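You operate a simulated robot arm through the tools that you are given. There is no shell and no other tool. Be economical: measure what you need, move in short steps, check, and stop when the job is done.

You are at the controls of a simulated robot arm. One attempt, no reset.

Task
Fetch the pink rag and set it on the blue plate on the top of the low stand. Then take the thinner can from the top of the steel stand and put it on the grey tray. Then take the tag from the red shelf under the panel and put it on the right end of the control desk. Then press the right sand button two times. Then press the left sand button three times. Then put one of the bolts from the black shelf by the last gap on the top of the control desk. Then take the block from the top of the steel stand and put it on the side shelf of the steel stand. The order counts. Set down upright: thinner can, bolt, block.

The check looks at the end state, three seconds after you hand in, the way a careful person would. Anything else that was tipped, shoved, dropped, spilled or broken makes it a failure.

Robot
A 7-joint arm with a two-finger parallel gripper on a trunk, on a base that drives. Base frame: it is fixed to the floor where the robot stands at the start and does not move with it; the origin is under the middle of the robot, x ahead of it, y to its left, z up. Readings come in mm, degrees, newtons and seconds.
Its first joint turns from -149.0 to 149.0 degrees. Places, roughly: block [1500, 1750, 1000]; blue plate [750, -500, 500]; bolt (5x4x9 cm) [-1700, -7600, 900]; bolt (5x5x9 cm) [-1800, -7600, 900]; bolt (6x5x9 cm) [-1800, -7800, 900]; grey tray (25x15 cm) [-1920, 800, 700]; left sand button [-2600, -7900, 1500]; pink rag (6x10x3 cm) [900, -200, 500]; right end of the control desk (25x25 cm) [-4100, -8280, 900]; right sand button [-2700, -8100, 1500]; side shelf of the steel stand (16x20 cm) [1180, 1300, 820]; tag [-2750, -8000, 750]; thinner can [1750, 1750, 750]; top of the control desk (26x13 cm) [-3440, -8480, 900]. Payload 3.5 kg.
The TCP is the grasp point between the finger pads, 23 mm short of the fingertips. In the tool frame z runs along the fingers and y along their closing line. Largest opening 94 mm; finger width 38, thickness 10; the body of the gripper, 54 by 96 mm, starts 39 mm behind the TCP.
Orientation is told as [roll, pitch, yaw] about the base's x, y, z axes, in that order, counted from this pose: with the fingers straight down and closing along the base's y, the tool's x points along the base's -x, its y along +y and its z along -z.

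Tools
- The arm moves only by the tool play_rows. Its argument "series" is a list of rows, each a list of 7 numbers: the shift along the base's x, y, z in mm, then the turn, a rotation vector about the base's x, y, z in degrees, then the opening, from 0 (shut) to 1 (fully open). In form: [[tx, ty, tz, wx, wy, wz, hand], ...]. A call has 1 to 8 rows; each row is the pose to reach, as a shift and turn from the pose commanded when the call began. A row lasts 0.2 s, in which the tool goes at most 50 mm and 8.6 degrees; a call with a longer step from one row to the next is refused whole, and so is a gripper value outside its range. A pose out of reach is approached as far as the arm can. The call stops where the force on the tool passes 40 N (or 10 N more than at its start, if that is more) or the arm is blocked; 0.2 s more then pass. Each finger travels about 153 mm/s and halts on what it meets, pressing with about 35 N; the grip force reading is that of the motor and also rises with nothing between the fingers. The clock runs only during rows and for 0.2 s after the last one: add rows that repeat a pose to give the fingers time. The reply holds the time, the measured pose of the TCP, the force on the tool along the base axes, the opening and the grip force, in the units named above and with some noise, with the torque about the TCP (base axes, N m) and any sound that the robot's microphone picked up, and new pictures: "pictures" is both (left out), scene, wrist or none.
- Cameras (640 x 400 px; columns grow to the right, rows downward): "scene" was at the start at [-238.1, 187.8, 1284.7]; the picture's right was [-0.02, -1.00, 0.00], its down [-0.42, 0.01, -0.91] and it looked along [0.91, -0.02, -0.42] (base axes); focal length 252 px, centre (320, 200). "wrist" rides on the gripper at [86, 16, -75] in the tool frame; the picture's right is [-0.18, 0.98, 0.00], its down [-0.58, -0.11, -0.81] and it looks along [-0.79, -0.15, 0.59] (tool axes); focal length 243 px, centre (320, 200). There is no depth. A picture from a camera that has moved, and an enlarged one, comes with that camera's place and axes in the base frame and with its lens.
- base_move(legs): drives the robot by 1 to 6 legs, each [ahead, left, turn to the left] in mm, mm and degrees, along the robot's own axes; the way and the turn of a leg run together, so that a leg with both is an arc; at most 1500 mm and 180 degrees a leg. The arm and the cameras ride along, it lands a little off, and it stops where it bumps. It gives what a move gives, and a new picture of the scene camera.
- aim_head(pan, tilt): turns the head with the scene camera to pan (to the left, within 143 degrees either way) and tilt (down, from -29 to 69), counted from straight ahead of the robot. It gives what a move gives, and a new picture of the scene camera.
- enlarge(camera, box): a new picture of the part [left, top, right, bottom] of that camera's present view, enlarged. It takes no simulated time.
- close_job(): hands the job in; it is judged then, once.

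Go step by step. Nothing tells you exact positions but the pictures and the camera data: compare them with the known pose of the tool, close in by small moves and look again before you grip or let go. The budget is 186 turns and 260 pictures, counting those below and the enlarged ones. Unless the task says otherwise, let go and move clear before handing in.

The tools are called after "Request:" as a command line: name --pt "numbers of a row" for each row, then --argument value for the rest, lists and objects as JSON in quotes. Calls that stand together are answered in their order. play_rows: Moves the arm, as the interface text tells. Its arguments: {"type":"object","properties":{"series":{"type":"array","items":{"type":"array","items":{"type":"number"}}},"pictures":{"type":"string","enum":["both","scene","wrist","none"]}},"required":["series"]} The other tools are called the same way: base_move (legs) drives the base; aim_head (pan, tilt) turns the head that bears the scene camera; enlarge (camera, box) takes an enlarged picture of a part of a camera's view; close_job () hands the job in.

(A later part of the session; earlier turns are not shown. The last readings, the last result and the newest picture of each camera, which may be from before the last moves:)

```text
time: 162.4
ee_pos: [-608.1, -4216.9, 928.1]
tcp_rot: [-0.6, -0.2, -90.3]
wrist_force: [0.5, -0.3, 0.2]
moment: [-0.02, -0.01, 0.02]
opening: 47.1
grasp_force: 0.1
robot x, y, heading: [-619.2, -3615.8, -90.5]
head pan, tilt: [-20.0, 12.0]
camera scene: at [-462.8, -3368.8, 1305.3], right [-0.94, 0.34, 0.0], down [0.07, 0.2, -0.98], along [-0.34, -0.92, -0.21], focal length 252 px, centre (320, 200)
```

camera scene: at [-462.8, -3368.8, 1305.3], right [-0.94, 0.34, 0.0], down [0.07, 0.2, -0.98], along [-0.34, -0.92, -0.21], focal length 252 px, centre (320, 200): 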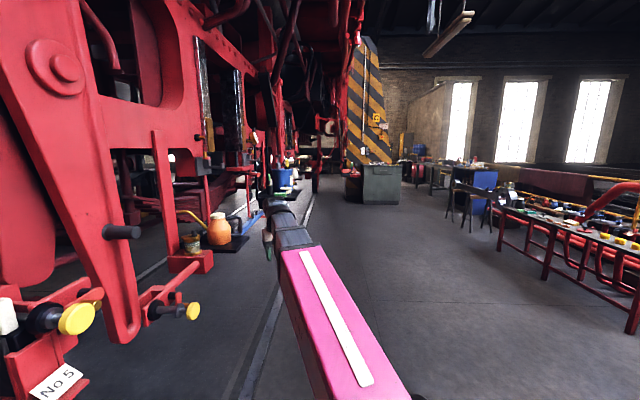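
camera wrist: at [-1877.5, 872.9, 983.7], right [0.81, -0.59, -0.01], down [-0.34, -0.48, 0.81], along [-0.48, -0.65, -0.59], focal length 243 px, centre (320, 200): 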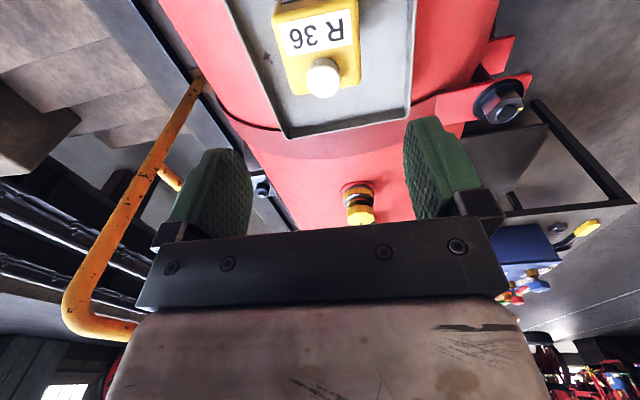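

Request:
base_move --legs '[[0, 0, -23], [1400, 0, 0], [1300, 0, 0]]'

Request:
aim_head --pan 5 --tilt 8

```text
time: 176.7
ee_pos: [-1916.1, -6630.7, 929.0]
tcp_rot: [-0.5, -0.2, -113.6]
wrist_force: [-1.0, -0.8, 0.2]
moment: [0.0, 0.02, -0.02]
opening: 47.2
grasp_force: 0.0
robot x, y, heading: [-1685.0, -6068.1, -113.4]
head pan, tilt: [-20.0, 12.0]
camera scene: at [-1447.2, -5910.7, 1305.3], right [-0.73, 0.69, 0.0], down [0.14, 0.15, -0.98], along [-0.67, -0.71, -0.21], focal length 252 px, centre (320, 200)
```

scene: 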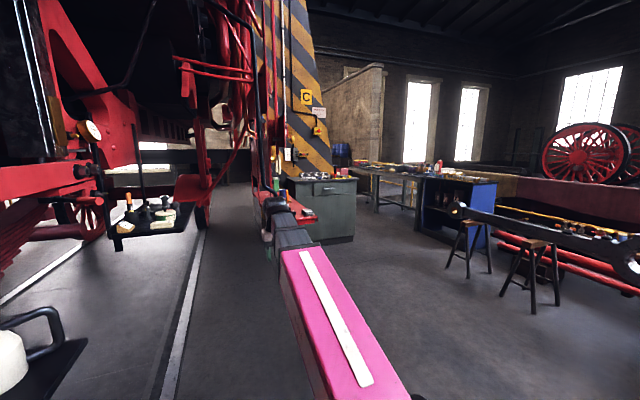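

```text
time: 177.6
ee_pos: [-1918.4, -6631.4, 929.3]
tcp_rot: [-0.4, -0.2, -113.6]
wrist_force: [-0.7, -0.8, 0.7]
moment: [0.0, 0.02, -0.01]
opening: 47.2
grasp_force: 0.0
robot x, y, heading: [-1686.2, -6067.9, -113.7]
head pan, tilt: [5.0, 8.0]
camera scene: at [-1412.5, -5930.9, 1311.8], right [-0.95, 0.32, 0.0], down [0.04, 0.13, -0.99], along [-0.31, -0.94, -0.14], focal length 252 px, centre (320, 200)
```

scene: 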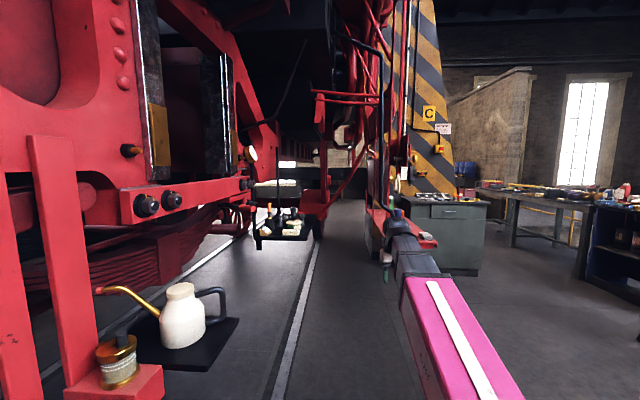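

The black bolt shelf hangs at about (-1709,-7595). I'll zoom in on the panel, desk and red shelf.

Request:
enlarge --camera "scene" --box '[240, 130, 500, 290]'

```text
2.46 times, centred on (370, 210) of scene
camera zoom: at [-1412.5, -5930.9, 1311.8], right [-0.95, 0.32, 0.0], down [0.04, 0.13, -0.99], along [-0.31, -0.94, -0.14], focal length 620 px, centre (197, 175)
```

zoom: 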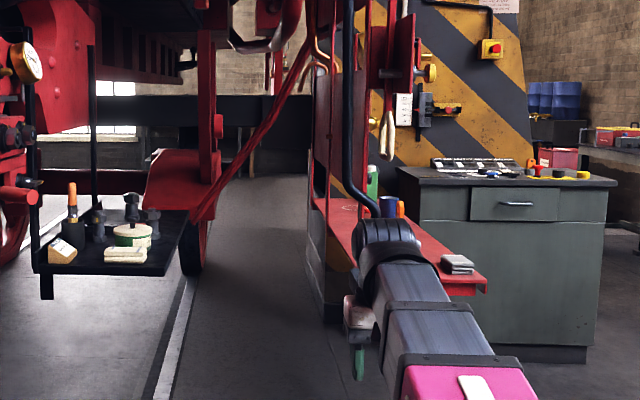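

The panel is edge-on from here and faces roughly (-0.89,0.45). I'll drive round to its front, near (-3300,-7300), and turn to face it.

Request:
base_move --legs '[[0, 0, -29], [1030, 0, 0], [1000, 0, 0], [0, 0, 90]]'

Request:
aim_head --pan 0 --tilt 15

```text
time: 192.8
ee_pos: [-2908.2, -7767.5, 928.1]
tcp_rot: [-0.5, -0.2, -53.0]
wrist_force: [-0.1, -0.6, -0.5]
moment: [-0.05, -0.04, 0.03]
opening: 47.0
grasp_force: 0.0
robot x, y, heading: [-3284.9, -7292.7, -52.8]
head pan, tilt: [5.0, 8.0]
camera scene: at [-3272.1, -6984.4, 1311.8], right [-0.74, -0.67, 0.0], down [-0.09, 0.1, -0.99], along [0.66, -0.73, -0.14], focal length 252 px, centre (320, 200)
```

scene: 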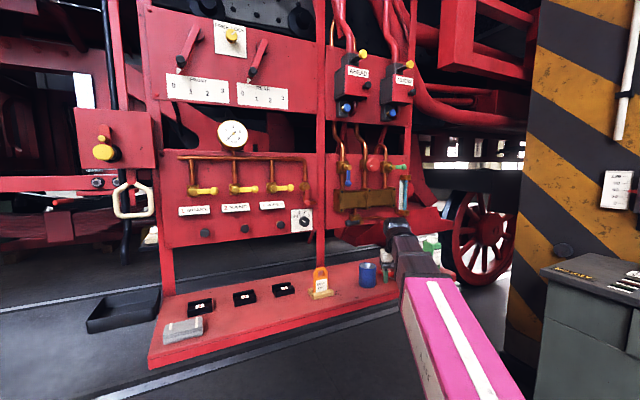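

```text
time: 193.5
ee_pos: [-2909.3, -7767.2, 928.2]
tcp_rot: [-0.5, -0.1, -52.9]
wrist_force: [0.2, -0.7, -0.2]
moment: [-0.05, 0.02, 0.02]
opening: 46.9
grasp_force: 0.0
robot x, y, heading: [-3285.8, -7294.3, -52.8]
head pan, tilt: [0.0, 15.0]
camera scene: at [-3277.8, -6990.2, 1300.5], right [-0.8, -0.6, 0.0], down [-0.16, 0.21, -0.97], along [0.58, -0.77, -0.26], focal length 252 px, centre (320, 200)
```

scene: 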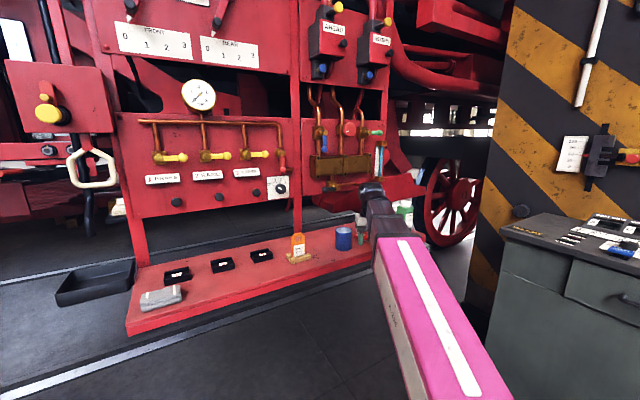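

Request:
enlarge --camera "scene" --box '[280, 0, 420, 88]'

Request:
enlarge --camera "scene" --box '[120, 90, 400, 330]'

Request:
aim_head --pan 10 --tilt -5

```text
4.55 times, centred on (350, 44) of scene
camera zoom: at [-3277.8, -6990.2, 1300.5], right [-0.8, -0.6, 0.0], down [-0.16, 0.21, -0.97], along [0.58, -0.77, -0.26], focal length 1144 px, centre (184, 909)
```

zoom: 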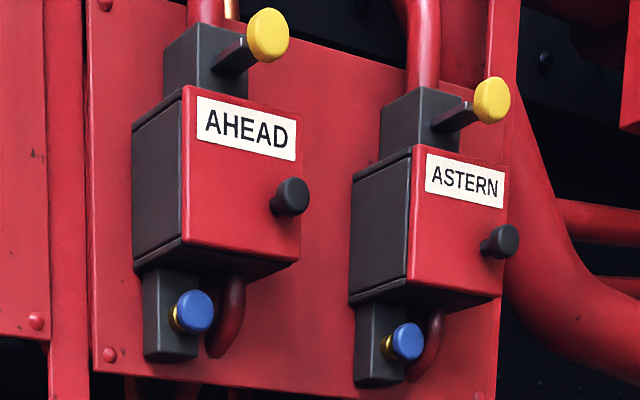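

```text
1.67 times, centred on (260, 210) of scene
camera zoom: at [-3277.8, -6990.2, 1300.5], right [-0.8, -0.6, 0.0], down [-0.16, 0.21, -0.97], along [0.58, -0.77, -0.26], focal length 420 px, centre (420, 183)
```

zoom: 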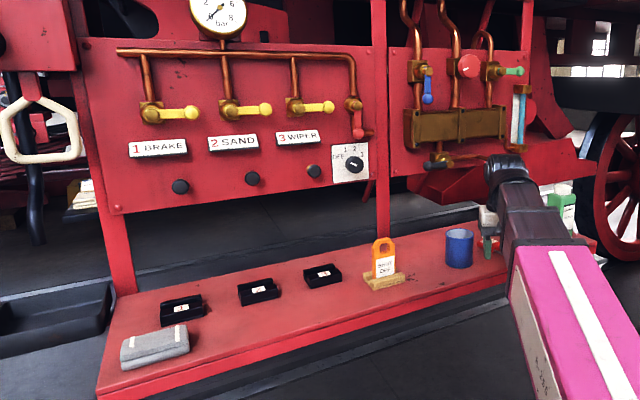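

```text
time: 194.3
ee_pos: [-2908.7, -7768.0, 929.1]
tcp_rot: [-0.4, -0.3, -52.9]
wrist_force: [0.2, -0.7, -0.3]
moment: [-0.01, 0.04, -0.02]
opening: 47.1
grasp_force: 0.1
robot x, y, heading: [-3286.3, -7291.0, -52.8]
head pan, tilt: [10.0, -5.0]
camera scene: at [-3270.1, -6975.3, 1332.3], right [-0.68, -0.73, 0.0], down [0.06, -0.06, -1.0], along [0.73, -0.68, 0.09], focal length 252 px, centre (320, 200)
```

scene: 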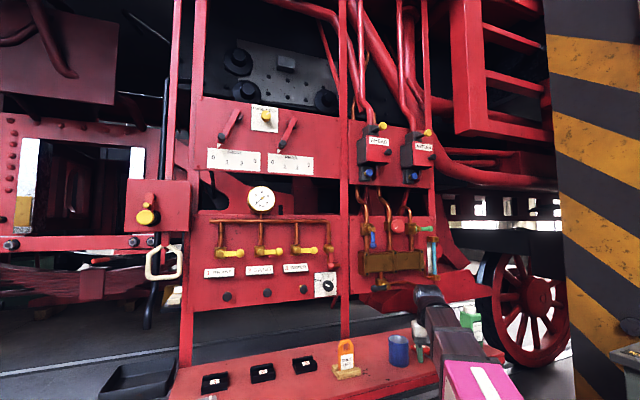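

Request:
enlarge --camera "scene" --box '[330, 100, 460, 200]'

Request:
enlarge --camera "scene" --box '[190, 90, 350, 190]'

```text
4.00 times, centred on (395, 150) of scene
camera zoom: at [-3270.1, -6975.3, 1332.3], right [-0.68, -0.73, 0.0], down [0.06, -0.06, -1.0], along [0.73, -0.68, 0.09], focal length 1007 px, centre (20, 400)
```

zoom: 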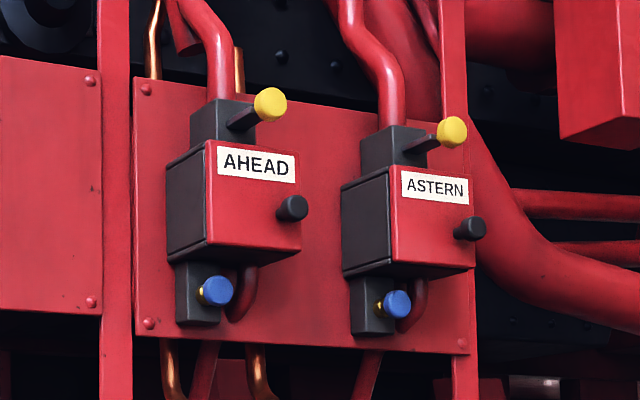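

```text
4.00 times, centred on (270, 140) of scene
camera zoom: at [-3270.1, -6975.3, 1332.3], right [-0.68, -0.73, 0.0], down [0.06, -0.06, -1.0], along [0.73, -0.68, 0.09], focal length 1007 px, centre (520, 440)
```

zoom: 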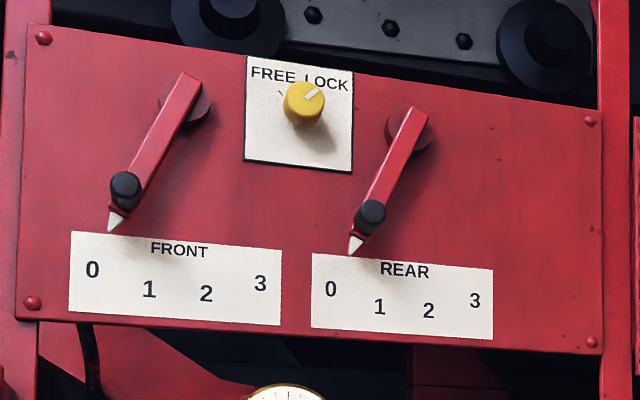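

Each AHEAD/ASTERN unit has a blue mushroom button on a brass stem at its base, and these fit the sand-button hints at z about 1550. The arm hides the right part of the red shelf, so I'll swing it aside to find the tag.

Request:
play_rows --pt "-45 -18 0 0 0 -4 0.5" --pt "-90 -36 0 0 0 -8 0.5" --pt "-135 -54 0 0 0 -12 0.5" --pt "-180 -70 0 0 0 -16 0.5" --pt "-225 -84 0 0 0 -20 0.5" --pt "-270 -96 0 0 0 -24 0.5" --pt "-315 -104 0 0 0 -28 0.5" --pt "-360 -110 0 0 0 -32 0.5" --pictures "none"

Request:
aim_head --pan 2 --tilt 18

Request:
enlarge --camera "scene" --box '[260, 140, 460, 265]'

```text
time: 196.1
ee_pos: [-3272.0, -7877.1, 928.5]
tcp_rot: [-0.6, -0.2, -84.9]
wrist_force: [-0.1, 0.3, -0.1]
moment: [0.02, 0.02, 0.02]
opening: 46.9
grasp_force: 0.1
robot x, y, heading: [-3284.8, -7289.4, -52.9]
head pan, tilt: [10.0, -5.0]
```

```text
time: 197.0
ee_pos: [-3270.3, -7876.0, 927.8]
tcp_rot: [-0.4, -0.2, -84.9]
wrist_force: [-0.5, 0.0, 0.3]
moment: [-0.01, 0.0, 0.02]
opening: 47.3
grasp_force: 0.0
robot x, y, heading: [-3285.3, -7291.3, -53.0]
head pan, tilt: [2.0, 18.0]
camera scene: at [-3275.4, -6988.1, 1295.6], right [-0.78, -0.63, 0.0], down [-0.19, 0.24, -0.95], along [0.6, -0.74, -0.31], focal length 252 px, centre (320, 200)
```

scene: 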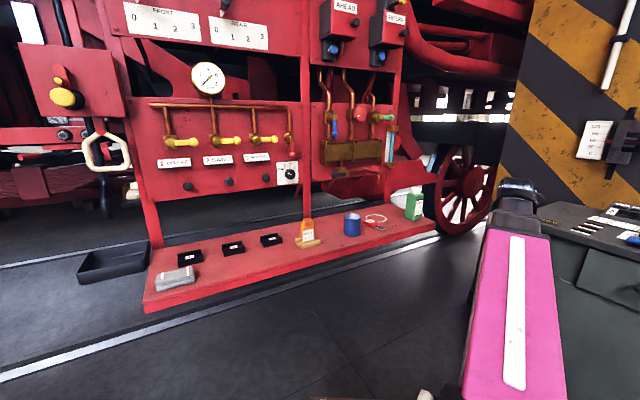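

```text
3.20 times, centred on (360, 202) of scene
camera zoom: at [-3275.4, -6988.1, 1295.6], right [-0.78, -0.63, 0.0], down [-0.19, 0.24, -0.95], along [0.6, -0.74, -0.31], focal length 805 px, centre (192, 192)
```

zoom: 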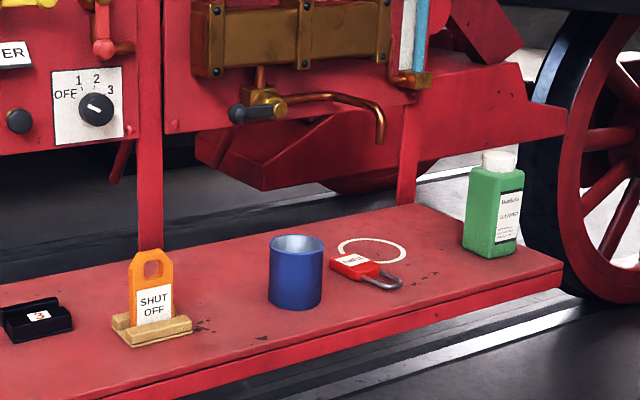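

By triangulation the red shelf is at z ≈ 835. The small red item with the loop, at about (-2804,-7958), matches the tag hint; the orange sign doesn't. I'll turn square to the panel and close in.

Request:
play_rows --pt "40 2 20 0 0 4 0.5" --pt "85 8 30 0 0 8 0.5" --pt "130 16 30 0 0 12 0.5" --pt "175 28 30 0 0 16 0.5" --pictures "none"

Request:
base_move --legs '[[0, 0, 27], [0, -332, 0], [127, 0, 0]]'

Request:
play_rows --pt "0 0 0 0 0 0 1" --pictures "wrist"

```text
time: 198.0
ee_pos: [-3094.4, -7849.3, 958.6]
tcp_rot: [-0.6, -0.2, -68.9]
wrist_force: [-0.5, 0.3, 0.2]
moment: [0.01, 0.02, 0.0]
opening: 47.1
grasp_force: 0.0
robot x, y, heading: [-3284.6, -7290.1, -53.0]
head pan, tilt: [2.0, 18.0]
```

```text
time: 202.4
ee_pos: [-2891.7, -8054.8, 959.2]
tcp_rot: [-0.6, -0.1, -41.9]
wrist_force: [-1.1, 0.4, 0.8]
moment: [-0.01, 0.0, -0.02]
opening: 47.0
grasp_force: 0.1
robot x, y, heading: [-3314.2, -7647.5, -26.0]
head pan, tilt: [2.0, 18.0]
camera scene: at [-3444.8, -7371.3, 1295.6], right [-0.4, -0.92, 0.0], down [-0.28, 0.12, -0.95], along [0.87, -0.38, -0.31], focal length 252 px, centre (320, 200)
```

scene: 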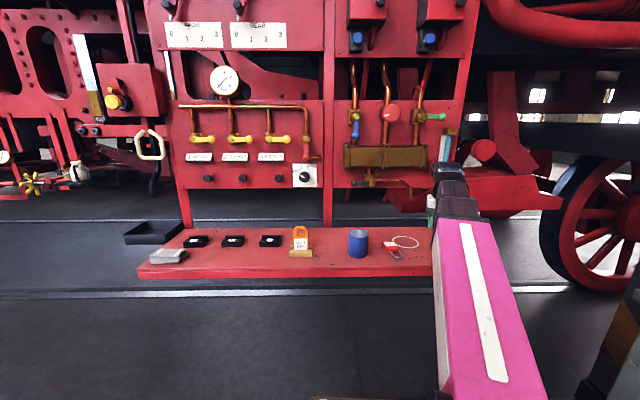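

```text
time: 202.8
ee_pos: [-2891.2, -8054.8, 958.6]
tcp_rot: [-0.5, -0.2, -41.9]
wrist_force: [0.0, 0.5, 0.2]
moment: [-0.05, 0.01, 0.01]
opening: 93.7
grasp_force: 0.2
robot x, y, heading: [-3312.1, -7649.7, -26.0]
head pan, tilt: [2.0, 18.0]
camera wrist: at [-2944.5, -7985.3, 1032.8], right [0.79, 0.61, -0.01], down [0.36, -0.46, 0.81], along [0.49, -0.64, -0.59], focal length 243 px, centre (320, 200)
```

wrist: 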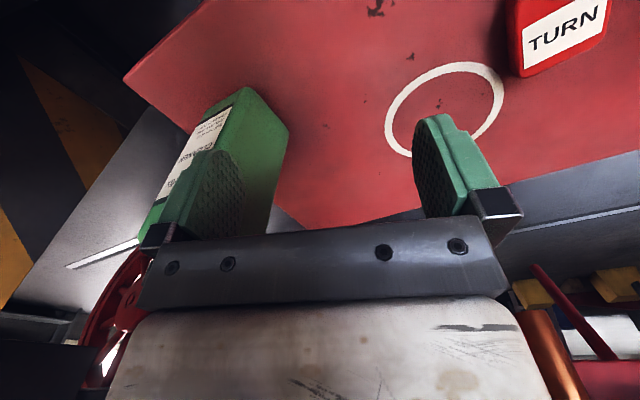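

Request:
play_rows --pt "0 30 20 0 0 0 1" --pt "10 70 40 0 0 4 1" --pt "10 110 60 0 0 8 1" --pt "0 130 70 0 0 12 1" --pt "0 130 70 0 0 16 1" --pictures "wrist"

```text
time: 203.4
ee_pos: [-2880.8, -7995.2, 995.1]
tcp_rot: [-0.6, -1.0, -38.9]
wrist_force: [3.5, -3.8, -9.8]
moment: [-0.42, -0.29, -0.05]
opening: 94.2
grasp_force: 0.1
robot x, y, heading: [-3314.9, -7648.2, -25.6]
head pan, tilt: [2.0, 18.0]
stopped in row 3: the force on the tool passed its limit at 62 N (the readings are from after the stop); the commanded pose is now the measured one
camera wrist: at [-2938.2, -7927.0, 1067.6], right [0.76, 0.65, -0.01], down [0.38, -0.43, 0.82], along [0.53, -0.63, -0.58], focal length 243 px, centre (320, 200)
```

wrist: 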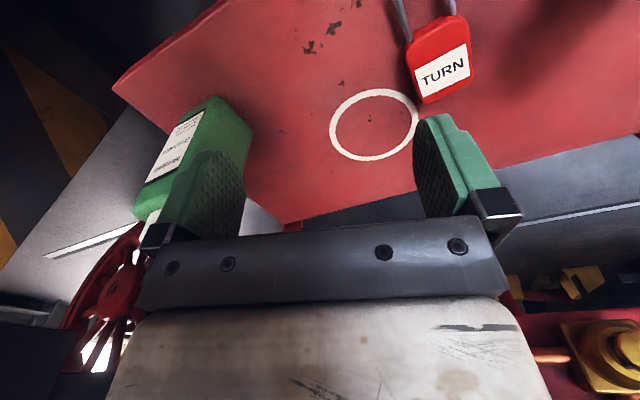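

Request:
play_rows --pt "0 0 -25 0 1 0 1" --pt "15 35 -40 0 1 4 1" --pt "20 70 -50 0 1 8 1" --pt "0 100 -50 0 1 12 1" --pt "-20 120 -50 0 1 16 1" --pictures "wrist"

```text
time: 204.6
ee_pos: [-2901.3, -7874.3, 944.2]
tcp_rot: [-1.0, 0.0, -22.9]
wrist_force: [0.3, -0.2, -0.3]
moment: [-0.01, -0.02, 0.02]
opening: 94.0
grasp_force: 0.2
robot x, y, heading: [-3315.4, -7651.2, -25.8]
head pan, tilt: [2.0, 18.0]
camera wrist: at [-2973.2, -7824.8, 1019.2], right [0.55, 0.83, -0.02], down [0.5, -0.31, 0.81], along [0.67, -0.46, -0.59], focal length 243 px, centre (320, 200)
```

wrist: 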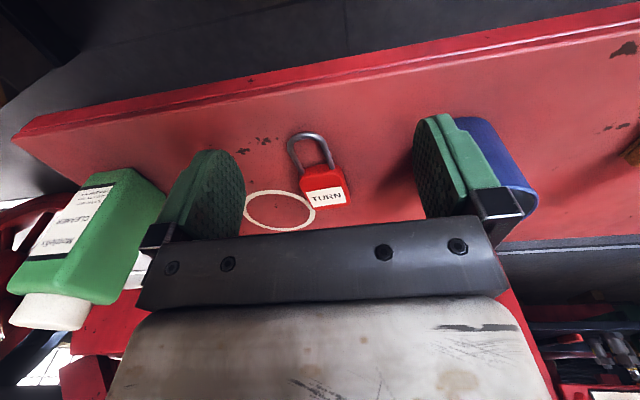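

Request:
enlarge --camera "wrist" --box '[240, 110, 400, 240]'

Request:
enlarge --camera "scene" --box '[140, 140, 440, 290]'

```text
3.08 times, centred on (320, 175) of wrist
camera zoom: at [-2973.2, -7824.8, 1019.2], right [0.55, 0.83, -0.02], down [0.5, -0.31, 0.81], along [0.67, -0.46, -0.59], focal length 746 px, centre (320, 277)
```

zoom: 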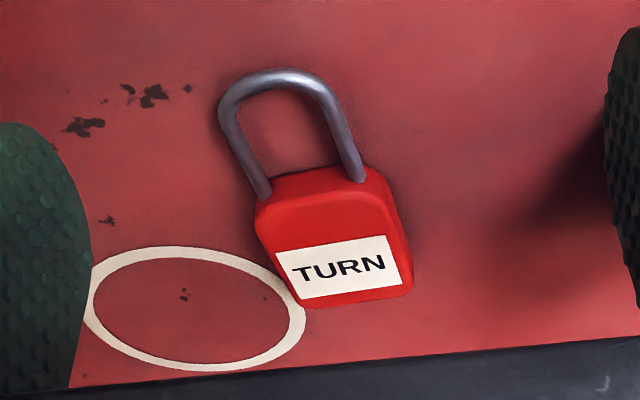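

```text
2.13 times, centred on (290, 215) of scene
camera zoom: at [-3444.8, -7371.3, 1295.5], right [-0.4, -0.92, 0.0], down [-0.28, 0.12, -0.95], along [0.87, -0.38, -0.31], focal length 537 px, centre (384, 168)
```

zoom: 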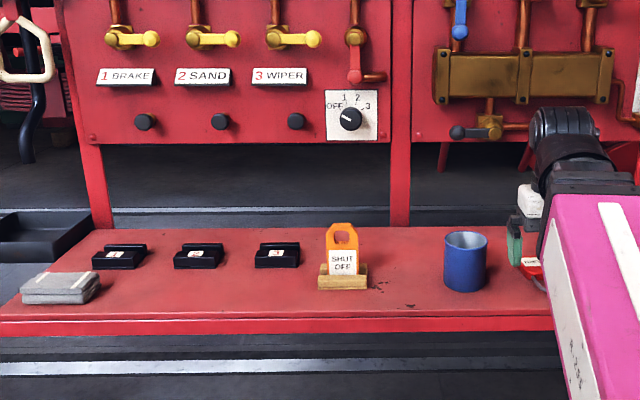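

The red item sits at about (-2793,-7941,850), which matches the tag hint on all three axes; the orange sign triangulates to y -7623 and doesn't fit. I'll grip its body across the 44 mm width, so first move above it.

Request:
play_rows --pt "36 -22 -10 0 0 3 0.8" --pt "72 -44 -20 0 0 6 0.8" --pt "108 -67 -34 0 0 10 0.8" --pictures "wrist"

```text
time: 205.4
ee_pos: [-2790.4, -7943.2, 908.7]
tcp_rot: [-1.2, -0.2, -12.9]
wrist_force: [0.6, -0.9, -1.3]
moment: [-0.04, 0.0, -0.03]
opening: 75.3
grasp_force: 0.1
robot x, y, heading: [-3318.5, -7648.9, -25.7]
head pan, tilt: [2.0, 18.0]
camera wrist: at [-2871.2, -7905.6, 983.7], right [0.4, 0.92, -0.02], down [0.55, -0.22, 0.81], along [0.74, -0.33, -0.59], focal length 243 px, centre (320, 200)
```

wrist: 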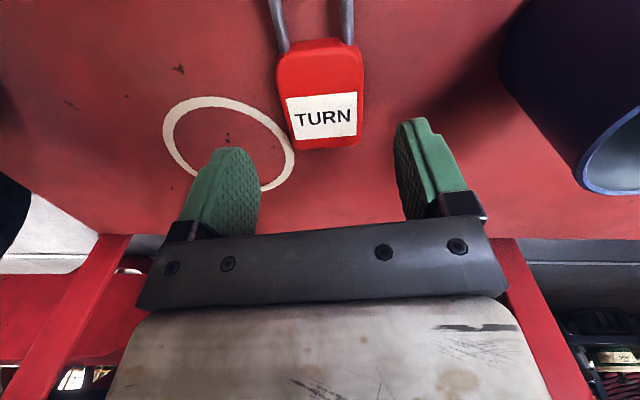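

Request:
play_rows --pt "-5 2 -20 1 0 1 0.8" --pt "-5 2 -35 1 0 1 0.8" --pt "-5 2 -42 1 0 1 0.8" --pt "-5 2 -47 1 0 1 0.8" --pt "-5 2 -52 1 0 1 0.8" --pt "-5 2 -57 1 0 1 0.8" --pictures "wrist"

```text
time: 206.6
ee_pos: [-2797.5, -7939.9, 863.4]
tcp_rot: [0.0, 0.1, -11.9]
wrist_force: [-5.6, 0.3, 16.4]
moment: [0.49, -0.26, 0.06]
opening: 74.7
grasp_force: 0.0
robot x, y, heading: [-3317.2, -7648.3, -25.6]
head pan, tilt: [2.0, 18.0]
stopped in row 5: the force on the tool passed its limit at 58 N (the readings are from after the stop); the commanded pose is now the measured one
camera wrist: at [-2878.3, -7906.2, 937.8], right [0.38, 0.92, 0.0], down [0.55, -0.23, 0.81], along [0.74, -0.31, -0.59], focal length 243 px, centre (320, 200)
```

wrist: 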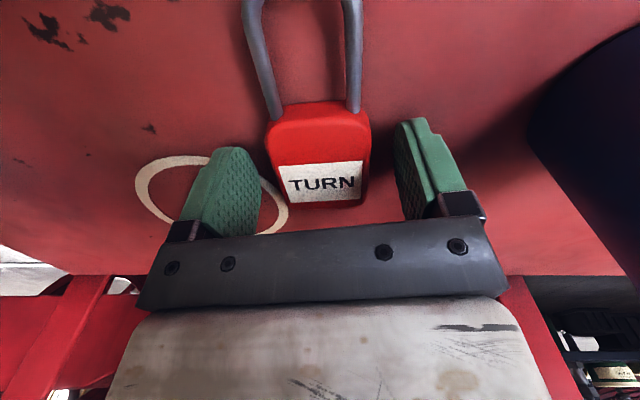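

Request:
play_rows --pt "-6 1 2 0 0 0 0.8" --pt "-6 1 2 0 0 0 0.4" --pt "-6 1 2 0 0 0 0" --pt "-6 1 2 0 0 0 0" --pt "-6 1 25 0 0 0 0" --pt "-6 1 60 0 0 0 0" --pt "-6 1 100 0 0 0 0" --pictures "wrist"

```text
time: 208.2
ee_pos: [-2802.2, -7938.8, 963.1]
tcp_rot: [0.0, 0.1, -11.9]
wrist_force: [0.0, 0.7, -0.4]
moment: [-0.01, 0.02, -0.01]
opening: 46.8
grasp_force: 34.9
robot x, y, heading: [-3315.7, -7650.6, -25.8]
head pan, tilt: [2.0, 18.0]
camera wrist: at [-2883.4, -7905.0, 1038.6], right [0.38, 0.92, 0.0], down [0.55, -0.23, 0.81], along [0.74, -0.31, -0.59], focal length 243 px, centre (320, 200)
```

wrist: 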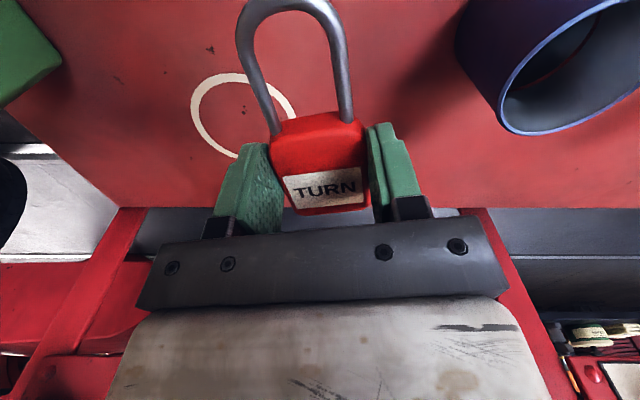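

The tag is held. I'll back off from the panel and look over at the control desk.

Request:
base_move --legs '[[-350, 0, 0]]'

Request:
aim_head --pan -75 --tilt 25

```text
time: 210.4
ee_pos: [-3117.5, -7787.0, 964.5]
tcp_rot: [0.0, 0.1, -11.9]
wrist_force: [0.4, -0.3, 0.1]
moment: [-0.01, -0.01, 0.01]
opening: 46.9
grasp_force: 34.8
robot x, y, heading: [-3630.3, -7496.8, -25.6]
head pan, tilt: [2.0, 18.0]
camera scene: at [-3759.2, -7218.7, 1295.6], right [-0.4, -0.91, 0.0], down [-0.28, 0.12, -0.95], along [0.87, -0.38, -0.31], focal length 252 px, centre (320, 200)
```

scene: 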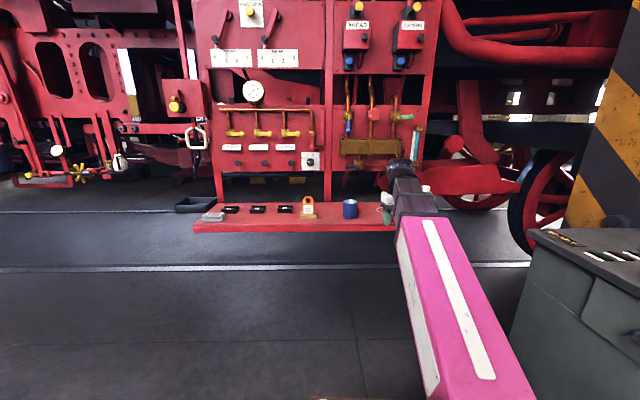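

```text
time: 211.9
ee_pos: [-3117.7, -7787.5, 962.3]
tcp_rot: [0.0, 0.0, -12.0]
wrist_force: [0.5, 0.6, 0.1]
moment: [0.0, -0.03, 0.01]
opening: 46.5
grasp_force: 34.5
robot x, y, heading: [-3632.6, -7495.2, -25.9]
head pan, tilt: [-75.0, 25.0]
camera scene: at [-3861.8, -7271.5, 1284.2], right [-0.98, 0.19, 0.0], down [0.08, 0.41, -0.91], along [-0.17, -0.89, -0.42], focal length 252 px, centre (320, 200)
```

scene: 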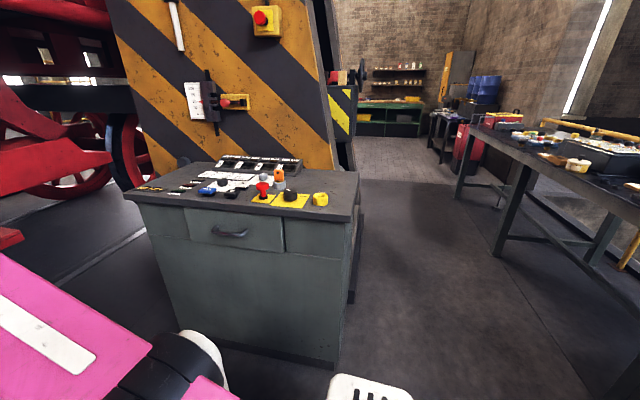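

Request:
enlarge --camera "scene" --box '[115, 140, 375, 240]'

```text
2.46 times, centred on (245, 190) of scene
camera zoom: at [-3861.8, -7271.5, 1284.2], right [-0.98, 0.19, 0.0], down [0.08, 0.41, -0.91], along [-0.17, -0.89, -0.42], focal length 620 px, centre (505, 225)
```

zoom: 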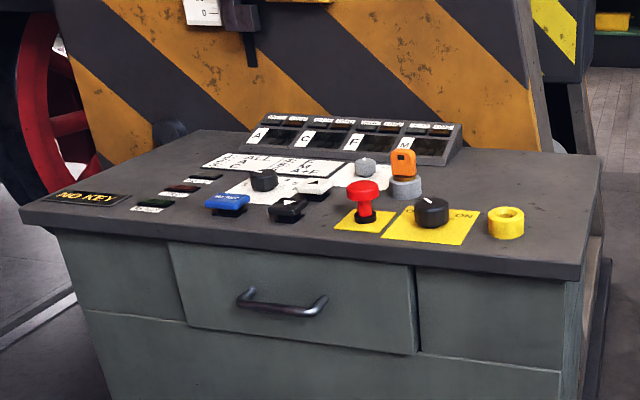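

The desk top is at z ≈ 840 and its right-end zone around (-4100,-8280), with a yellow ring at about (-4039,-8203) to avoid. I'll turn to face the desk and close in.

Request:
base_move --legs '[[0, 0, -85], [0, -163, 0], [225, 0, 0]]'

Request:
aim_head --pan -10 --tilt 40

Request:
play_rows --pt "0 0 0 0 0 0 0" --pictures "wrist"

```text
time: 218.2
ee_pos: [-4090.9, -8146.4, 962.7]
tcp_rot: [0.0, 0.2, -97.0]
wrist_force: [0.1, 0.8, -0.1]
moment: [-0.01, 0.03, 0.01]
opening: 47.0
grasp_force: 34.9
robot x, y, heading: [-3847.8, -7611.0, -110.8]
head pan, tilt: [-75.0, 25.0]
stopped in leg 3: the robot was blocked; the commanded pose is now the measured one
camera scene: at [-3641.6, -7362.2, 1284.2], right [0.1, 0.99, 0.0], down [0.42, -0.04, -0.91], along [-0.9, 0.09, -0.42], focal length 252 px, centre (320, 200)
```

scene: 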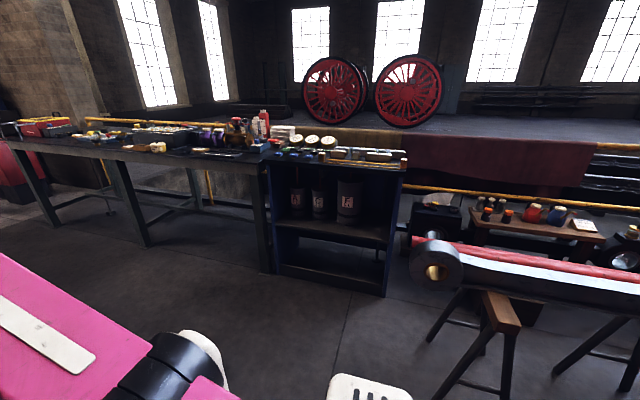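

```text
time: 219.6
ee_pos: [-4091.8, -8146.6, 963.0]
tcp_rot: [0.0, 0.1, -97.1]
wrist_force: [-0.5, -0.3, -0.2]
moment: [0.03, -0.05, -0.05]
opening: 47.0
grasp_force: 34.7
robot x, y, heading: [-3846.8, -7616.0, -110.9]
head pan, tilt: [-10.0, 40.0]
camera scene: at [-3593.7, -7444.7, 1260.9], right [-0.86, 0.51, 0.0], down [0.33, 0.55, -0.77], along [-0.39, -0.66, -0.64], focal length 252 px, centre (320, 200)
```

scene: 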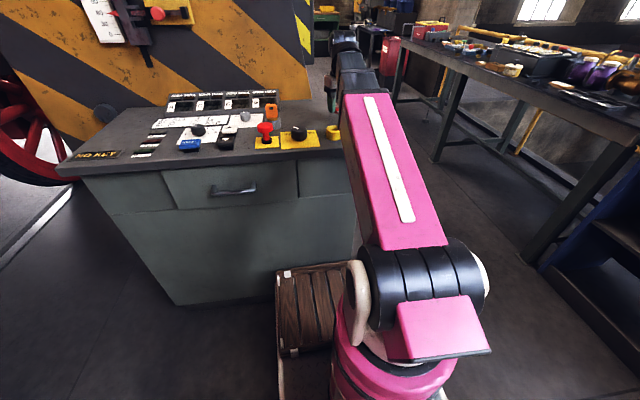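

```text
time: 220.0
ee_pos: [-4090.2, -8147.9, 963.7]
tcp_rot: [0.0, 0.1, -97.1]
wrist_force: [0.2, 0.4, -1.1]
moment: [-0.04, 0.0, -0.04]
opening: 46.7
grasp_force: 34.9
robot x, y, heading: [-3845.6, -7612.3, -111.1]
head pan, tilt: [-10.0, 40.0]
camera wrist: at [-4063.7, -8062.9, 1038.2], right [0.95, -0.3, 0.0], down [-0.18, -0.56, 0.81], along [-0.24, -0.77, -0.59], focal length 243 px, centre (320, 200)
```

wrist: 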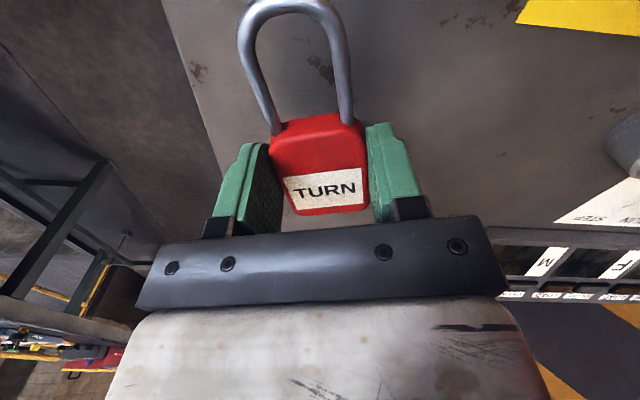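

Request:
play_rows --pt "-10 -45 0 0 0 0 0" --pt "-20 -90 0 0 0 0 0" --pt "-28 -130 0 0 0 0 0" --pt "-30 -157 -20 0 0 0 0" --pt "-30 -157 -50 0 0 0 0" --pt "-30 -157 -75 0 0 0 0" --pictures "wrist"

```text
time: 221.2
ee_pos: [-4120.0, -8304.5, 922.8]
tcp_rot: [0.0, -0.2, -97.2]
wrist_force: [3.9, 7.3, 24.7]
moment: [0.58, -0.52, 0.15]
opening: 46.9
grasp_force: 34.9
robot x, y, heading: [-3843.0, -7613.3, -110.9]
head pan, tilt: [-10.0, 40.0]
stopped in row 6: the force on the tool passed its limit at 113 N (the readings are from after the stop); the commanded pose is now the measured one
camera wrist: at [-4093.3, -8219.5, 997.5], right [0.95, -0.3, 0.0], down [-0.18, -0.56, 0.81], along [-0.25, -0.77, -0.59], focal length 243 px, centre (320, 200)
```

wrist: 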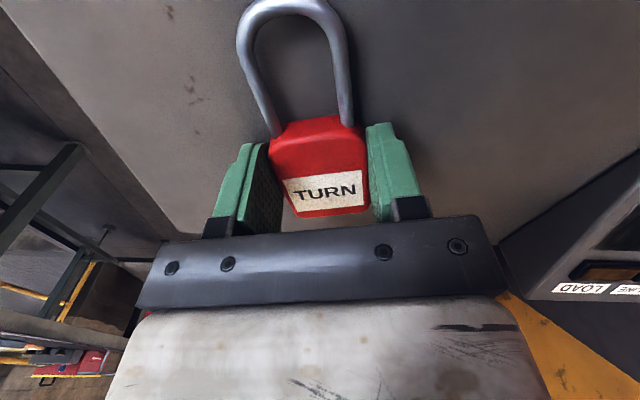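

Contact, so the desk top is at z ≈ 898, and the tag is in the right-end zone. I'll release.

Request:
play_rows --pt "0 0 1 0 0 0 0.55" --pt "0 0 1 0 0 0 0.7" --pt "0 0 1 0 0 0 0.7" --pt "0 0 20 0 0 0 0.7" --pt "0 0 60 0 0 0 0.7" --pictures "wrist"

```text
time: 222.4
ee_pos: [-4120.0, -8305.4, 980.8]
tcp_rot: [0.0, -0.2, -97.1]
wrist_force: [0.2, 0.0, 0.5]
moment: [0.0, -0.03, -0.05]
opening: 65.8
grasp_force: 0.0
robot x, y, heading: [-3844.1, -7610.4, -110.9]
head pan, tilt: [-10.0, 40.0]
camera wrist: at [-4093.0, -8221.4, 1055.4], right [0.95, -0.3, 0.0], down [-0.18, -0.56, 0.81], along [-0.25, -0.77, -0.59], focal length 243 px, centre (320, 200)
```

wrist: 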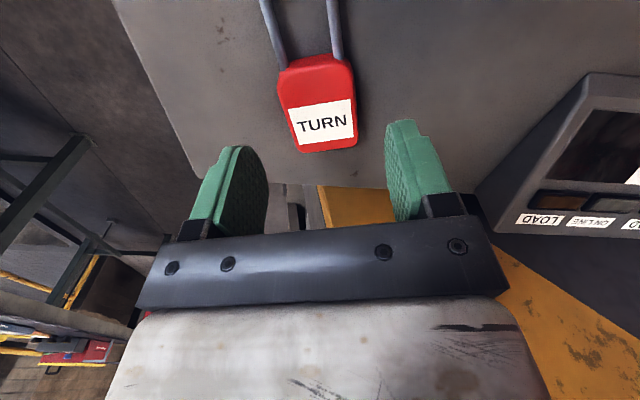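

Request:
play_rows --pt "14 45 0 0 0 0 0.3" --pt "28 90 -10 0 0 0 0" --pt "40 130 -15 0 0 0 0" --pictures "none"

Request:
base_move --legs '[[-250, 0, 0]]'

Request:
aim_head --pan 10 --tilt 25

Request:
enlarge --camera "scene" --box '[140, 100, 400, 262]'

```text
time: 223.2
ee_pos: [-4080.5, -8174.1, 965.6]
tcp_rot: [-0.1, -0.2, -97.1]
wrist_force: [0.3, -1.1, -0.7]
moment: [-0.03, 0.04, -0.04]
opening: 0.0
grasp_force: 34.8
robot x, y, heading: [-3844.0, -7613.6, -110.7]
head pan, tilt: [-10.0, 40.0]
```

```text
time: 225.1
ee_pos: [-3990.9, -7939.0, 965.5]
tcp_rot: [-0.1, -0.2, -97.2]
wrist_force: [-0.1, -0.2, 0.1]
moment: [0.04, 0.03, -0.03]
opening: 0.2
grasp_force: 35.0
robot x, y, heading: [-3753.3, -7374.3, -111.2]
head pan, tilt: [-10.0, 40.0]
camera scene: at [-3503.4, -7209.3, 1260.9], right [-0.86, 0.51, 0.0], down [0.33, 0.55, -0.77], along [-0.39, -0.66, -0.64], focal length 252 px, centre (320, 200)
```

scene: 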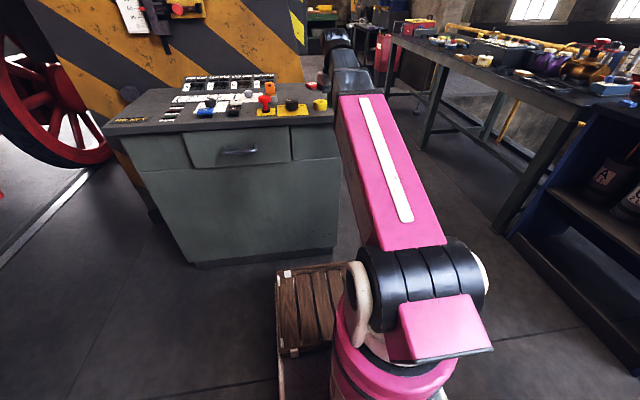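

```text
time: 225.9
ee_pos: [-3991.8, -7940.3, 965.6]
tcp_rot: [-0.1, -0.2, -97.0]
wrist_force: [0.1, 0.1, -0.9]
moment: [0.01, 0.01, -0.01]
opening: 0.0
grasp_force: 35.5
robot x, y, heading: [-3755.0, -7378.1, -111.1]
head pan, tilt: [10.0, 25.0]
camera scene: at [-3477.3, -7226.9, 1284.2], right [-0.98, 0.19, 0.0], down [0.08, 0.42, -0.91], along [-0.17, -0.89, -0.42], focal length 252 px, centre (320, 200)
```

scene: 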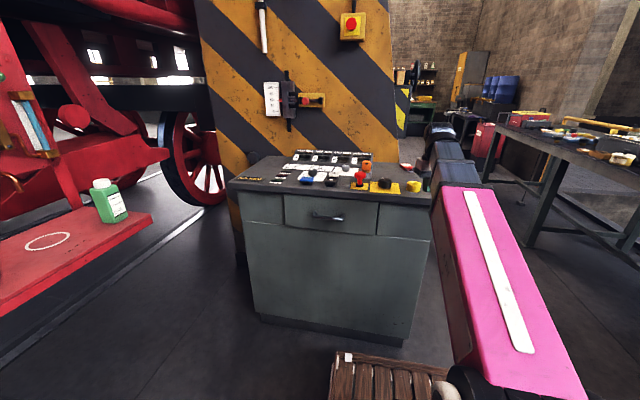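

```text
2.46 times, centred on (270, 181) of scene
camera zoom: at [-3477.3, -7226.9, 1284.2], right [-0.98, 0.19, 0.0], down [0.08, 0.42, -0.91], along [-0.17, -0.89, -0.42], focal length 620 px, centre (443, 247)
```

zoom: 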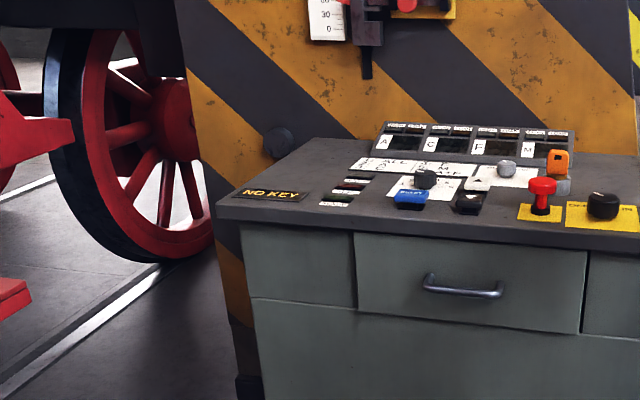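

The tag is placed. "Top of the control desk" is the free back-left area of the desk. Next are the sand buttons: the left one triangulates to (-2630,-7858,1545) and the right one to (-2721,-8081,1545). I'll turn to face the panel and bring the tool horizontal in open space.

Request:
base_move --legs '[[0, 0, 88.8]]'

Request:
play_rows --pt "5 0 0 -3 -7.5 0 0" --pt "10 0 20 -6 -15 0 0" --pt "20 -5 50 -9 -22.5 0 0" --pt "25 -10 85 -12 -30 0 0" --pt "30 -10 125 -15 -37.5 0 0" --pt "30 -10 165 -18 -45 0 0" --pt "30 -10 205 -20.5 -52 0 0" --pt "30 -10 245 -23 -59 0 0" --pictures "wrist"

```text
time: 230.1
ee_pos: [-3196.9, -7624.3, 966.0]
tcp_rot: [-0.1, -0.2, -8.3]
wrist_force: [0.2, 0.0, -0.9]
moment: [0.0, 0.0, 0.01]
opening: 0.0
grasp_force: 35.0
robot x, y, heading: [-3756.9, -7376.6, -21.9]
head pan, tilt: [10.0, 25.0]
camera scene: at [-3899.4, -7095.8, 1284.2], right [-0.21, -0.98, 0.0], down [-0.41, 0.09, -0.91], along [0.89, -0.19, -0.42], focal length 252 px, centre (320, 200)
```

scene: 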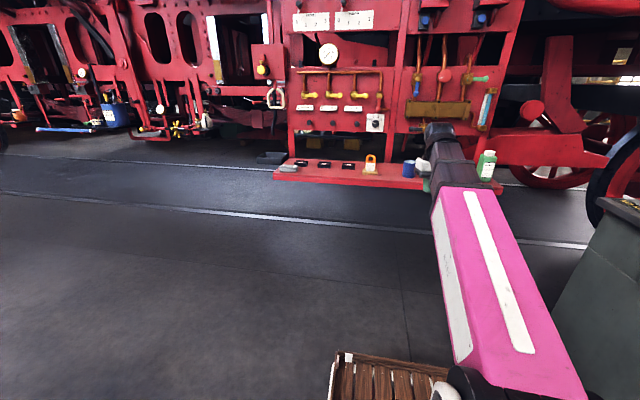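

```text
time: 231.9
ee_pos: [-3166.7, -7634.3, 1210.9]
tcp_rot: [-24.5, -60.8, 6.3]
wrist_force: [-0.4, -0.1, 0.3]
moment: [0.02, -0.01, 0.02]
opening: 0.0
grasp_force: 35.4
robot x, y, heading: [-3754.9, -7374.2, -22.2]
head pan, tilt: [10.0, 25.0]
camera wrist: at [-3266.7, -7599.4, 1166.4], right [0.35, 0.94, -0.04], down [-0.42, 0.19, 0.89], along [0.84, -0.29, 0.46], focal length 243 px, centre (320, 200)
```

wrist: 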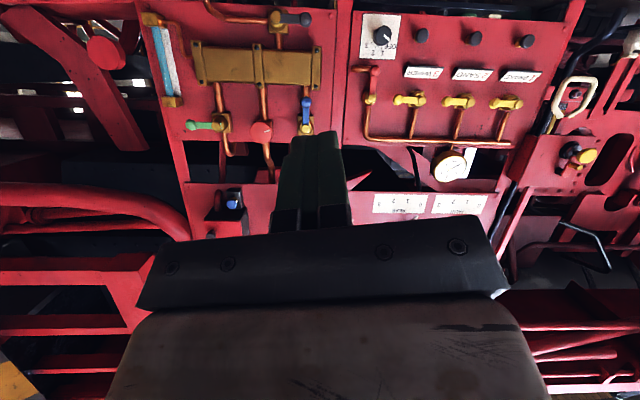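

Request:
play_rows --pt "0 0 45 -3 -7.5 0 0" --pt "0 0 90 -6 -15 0 0" --pt "0 0 135 -8 -20.5 0 0" --pt "0 0 180 -9.7 -24.9 0 0" --pt "0 0 225 -9.7 -24.9 0 0" --pt "0 0 270 -9.7 -24.9 0 0" --pt "0 0 310 -9.7 -24.9 0 0" --pt "0 0 334 -9.7 -24.9 0 0" --pictures "wrist"

```text
time: 233.7
ee_pos: [-3151.0, -7640.3, 1530.5]
tcp_rot: [-91.3, -77.0, 69.9]
wrist_force: [-0.3, 0.1, -1.0]
moment: [-0.02, -0.03, 0.03]
opening: 0.1
grasp_force: 35.3
out of reach, approached as far as the arm can: row 7, 8
robot x, y, heading: [-3755.2, -7377.8, -22.2]
head pan, tilt: [10.0, 25.0]
camera wrist: at [-3221.4, -7617.1, 1442.2], right [0.36, 0.93, -0.04], down [-0.74, 0.32, 0.59], along [0.56, -0.18, 0.81], focal length 243 px, centre (320, 200)
```

wrist: 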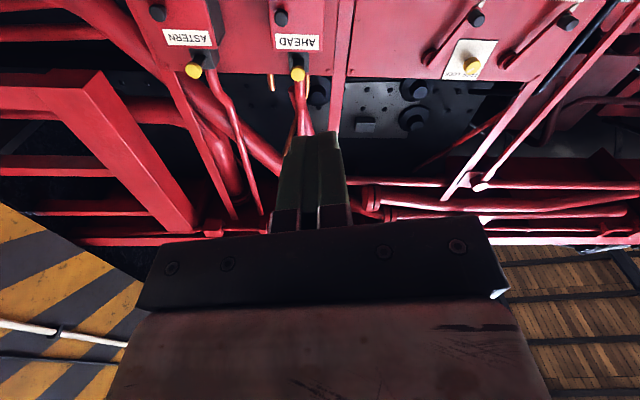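

Tool-horizontal is at the reach limit here. Pitching the tool about 30° upward gains reach, so I'll do that a bit lower.

Request:
play_rows --pt "0 0 -40 -2.8 -7.3 0 0" --pt "0 0 -75 -5.6 -14.6 0 0" --pt "0 0 -100 -8.4 -21.9 0 0" --pt "0 0 -110 -10.9 -28 0 0" --pictures "none"

Request:
base_move --legs '[[0, -140, 0], [400, 0, 0]]'

Request:
aim_head --pan -10 --tilt -5

Request:
play_rows --pt "0 0 0 0 0 0 0" --pictures "wrist"

```text
time: 234.7
ee_pos: [-3151.3, -7639.4, 1420.1]
tcp_rot: [-159.1, -57.2, 134.2]
wrist_force: [0.1, -1.3, 0.4]
moment: [0.01, 0.0, -0.01]
opening: 0.2
grasp_force: 34.7
robot x, y, heading: [-3750.5, -7374.6, -21.9]
head pan, tilt: [10.0, 25.0]
```

```text
time: 238.1
ee_pos: [-2834.0, -7920.2, 1419.0]
tcp_rot: [-158.9, -57.3, 134.0]
wrist_force: [1.2, -0.1, 0.2]
moment: [0.02, 0.02, -0.01]
opening: 0.1
grasp_force: 34.8
robot x, y, heading: [-3437.5, -7658.2, -22.5]
head pan, tilt: [10.0, 25.0]
camera scene: at [-3582.0, -7375.9, 1284.2], right [-0.21, -0.98, 0.0], down [-0.41, 0.09, -0.91], along [0.89, -0.19, -0.42], focal length 252 px, centre (320, 200)
```

scene: 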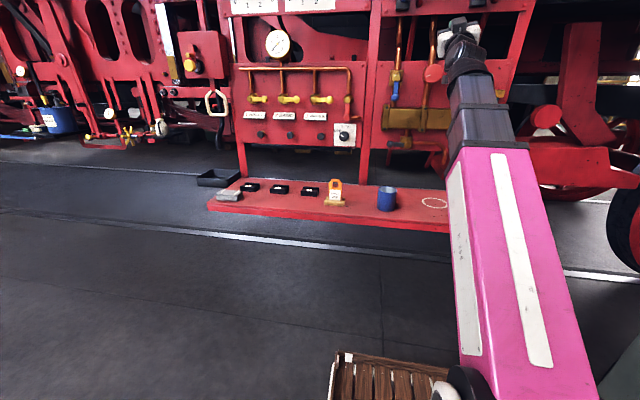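

```text
time: 239.1
ee_pos: [-2834.0, -7919.5, 1421.1]
tcp_rot: [-158.9, -57.3, 134.0]
wrist_force: [-0.5, -0.4, 0.2]
moment: [0.03, 0.01, 0.0]
opening: 0.0
grasp_force: 34.9
robot x, y, heading: [-3441.6, -7656.7, -22.1]
head pan, tilt: [-10.0, -5.0]
camera scene: at [-3598.0, -7403.0, 1332.3], right [-0.53, -0.85, 0.0], down [0.07, -0.05, -1.0], along [0.84, -0.53, 0.09], focal length 252 px, centre (320, 200)
```

scene: 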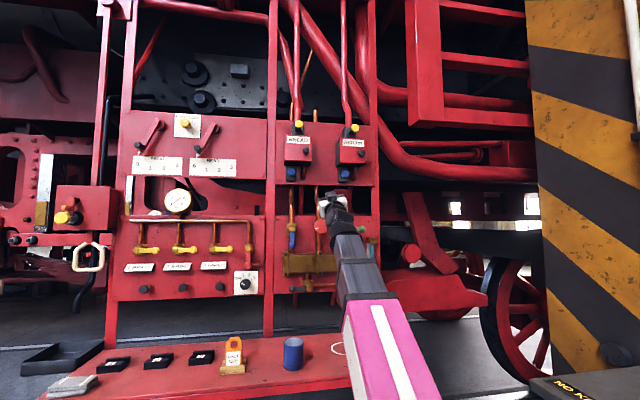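

```text
time: 239.4
ee_pos: [-2833.8, -7920.3, 1419.2]
tcp_rot: [-158.8, -57.4, 134.0]
wrist_force: [0.2, -0.3, 0.6]
moment: [-0.02, 0.0, 0.02]
opening: 0.0
grasp_force: 35.1
robot x, y, heading: [-3438.4, -7656.9, -22.1]
head pan, tilt: [-10.0, -5.0]
camera wrist: at [-2853.6, -7916.6, 1306.4], right [0.38, 0.92, -0.04], down [-0.92, 0.39, 0.1], along [0.11, -0.01, 0.99], focal length 243 px, centre (320, 200)
```

wrist: 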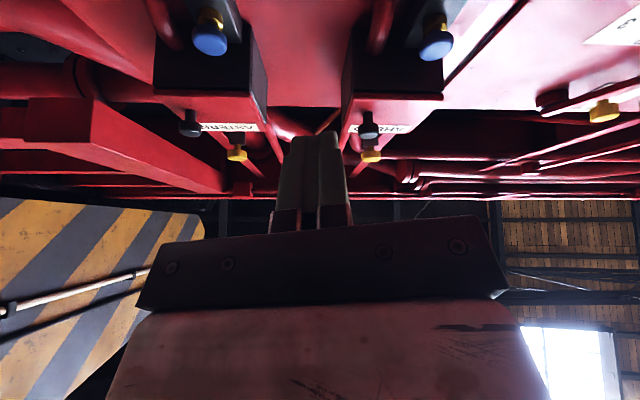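

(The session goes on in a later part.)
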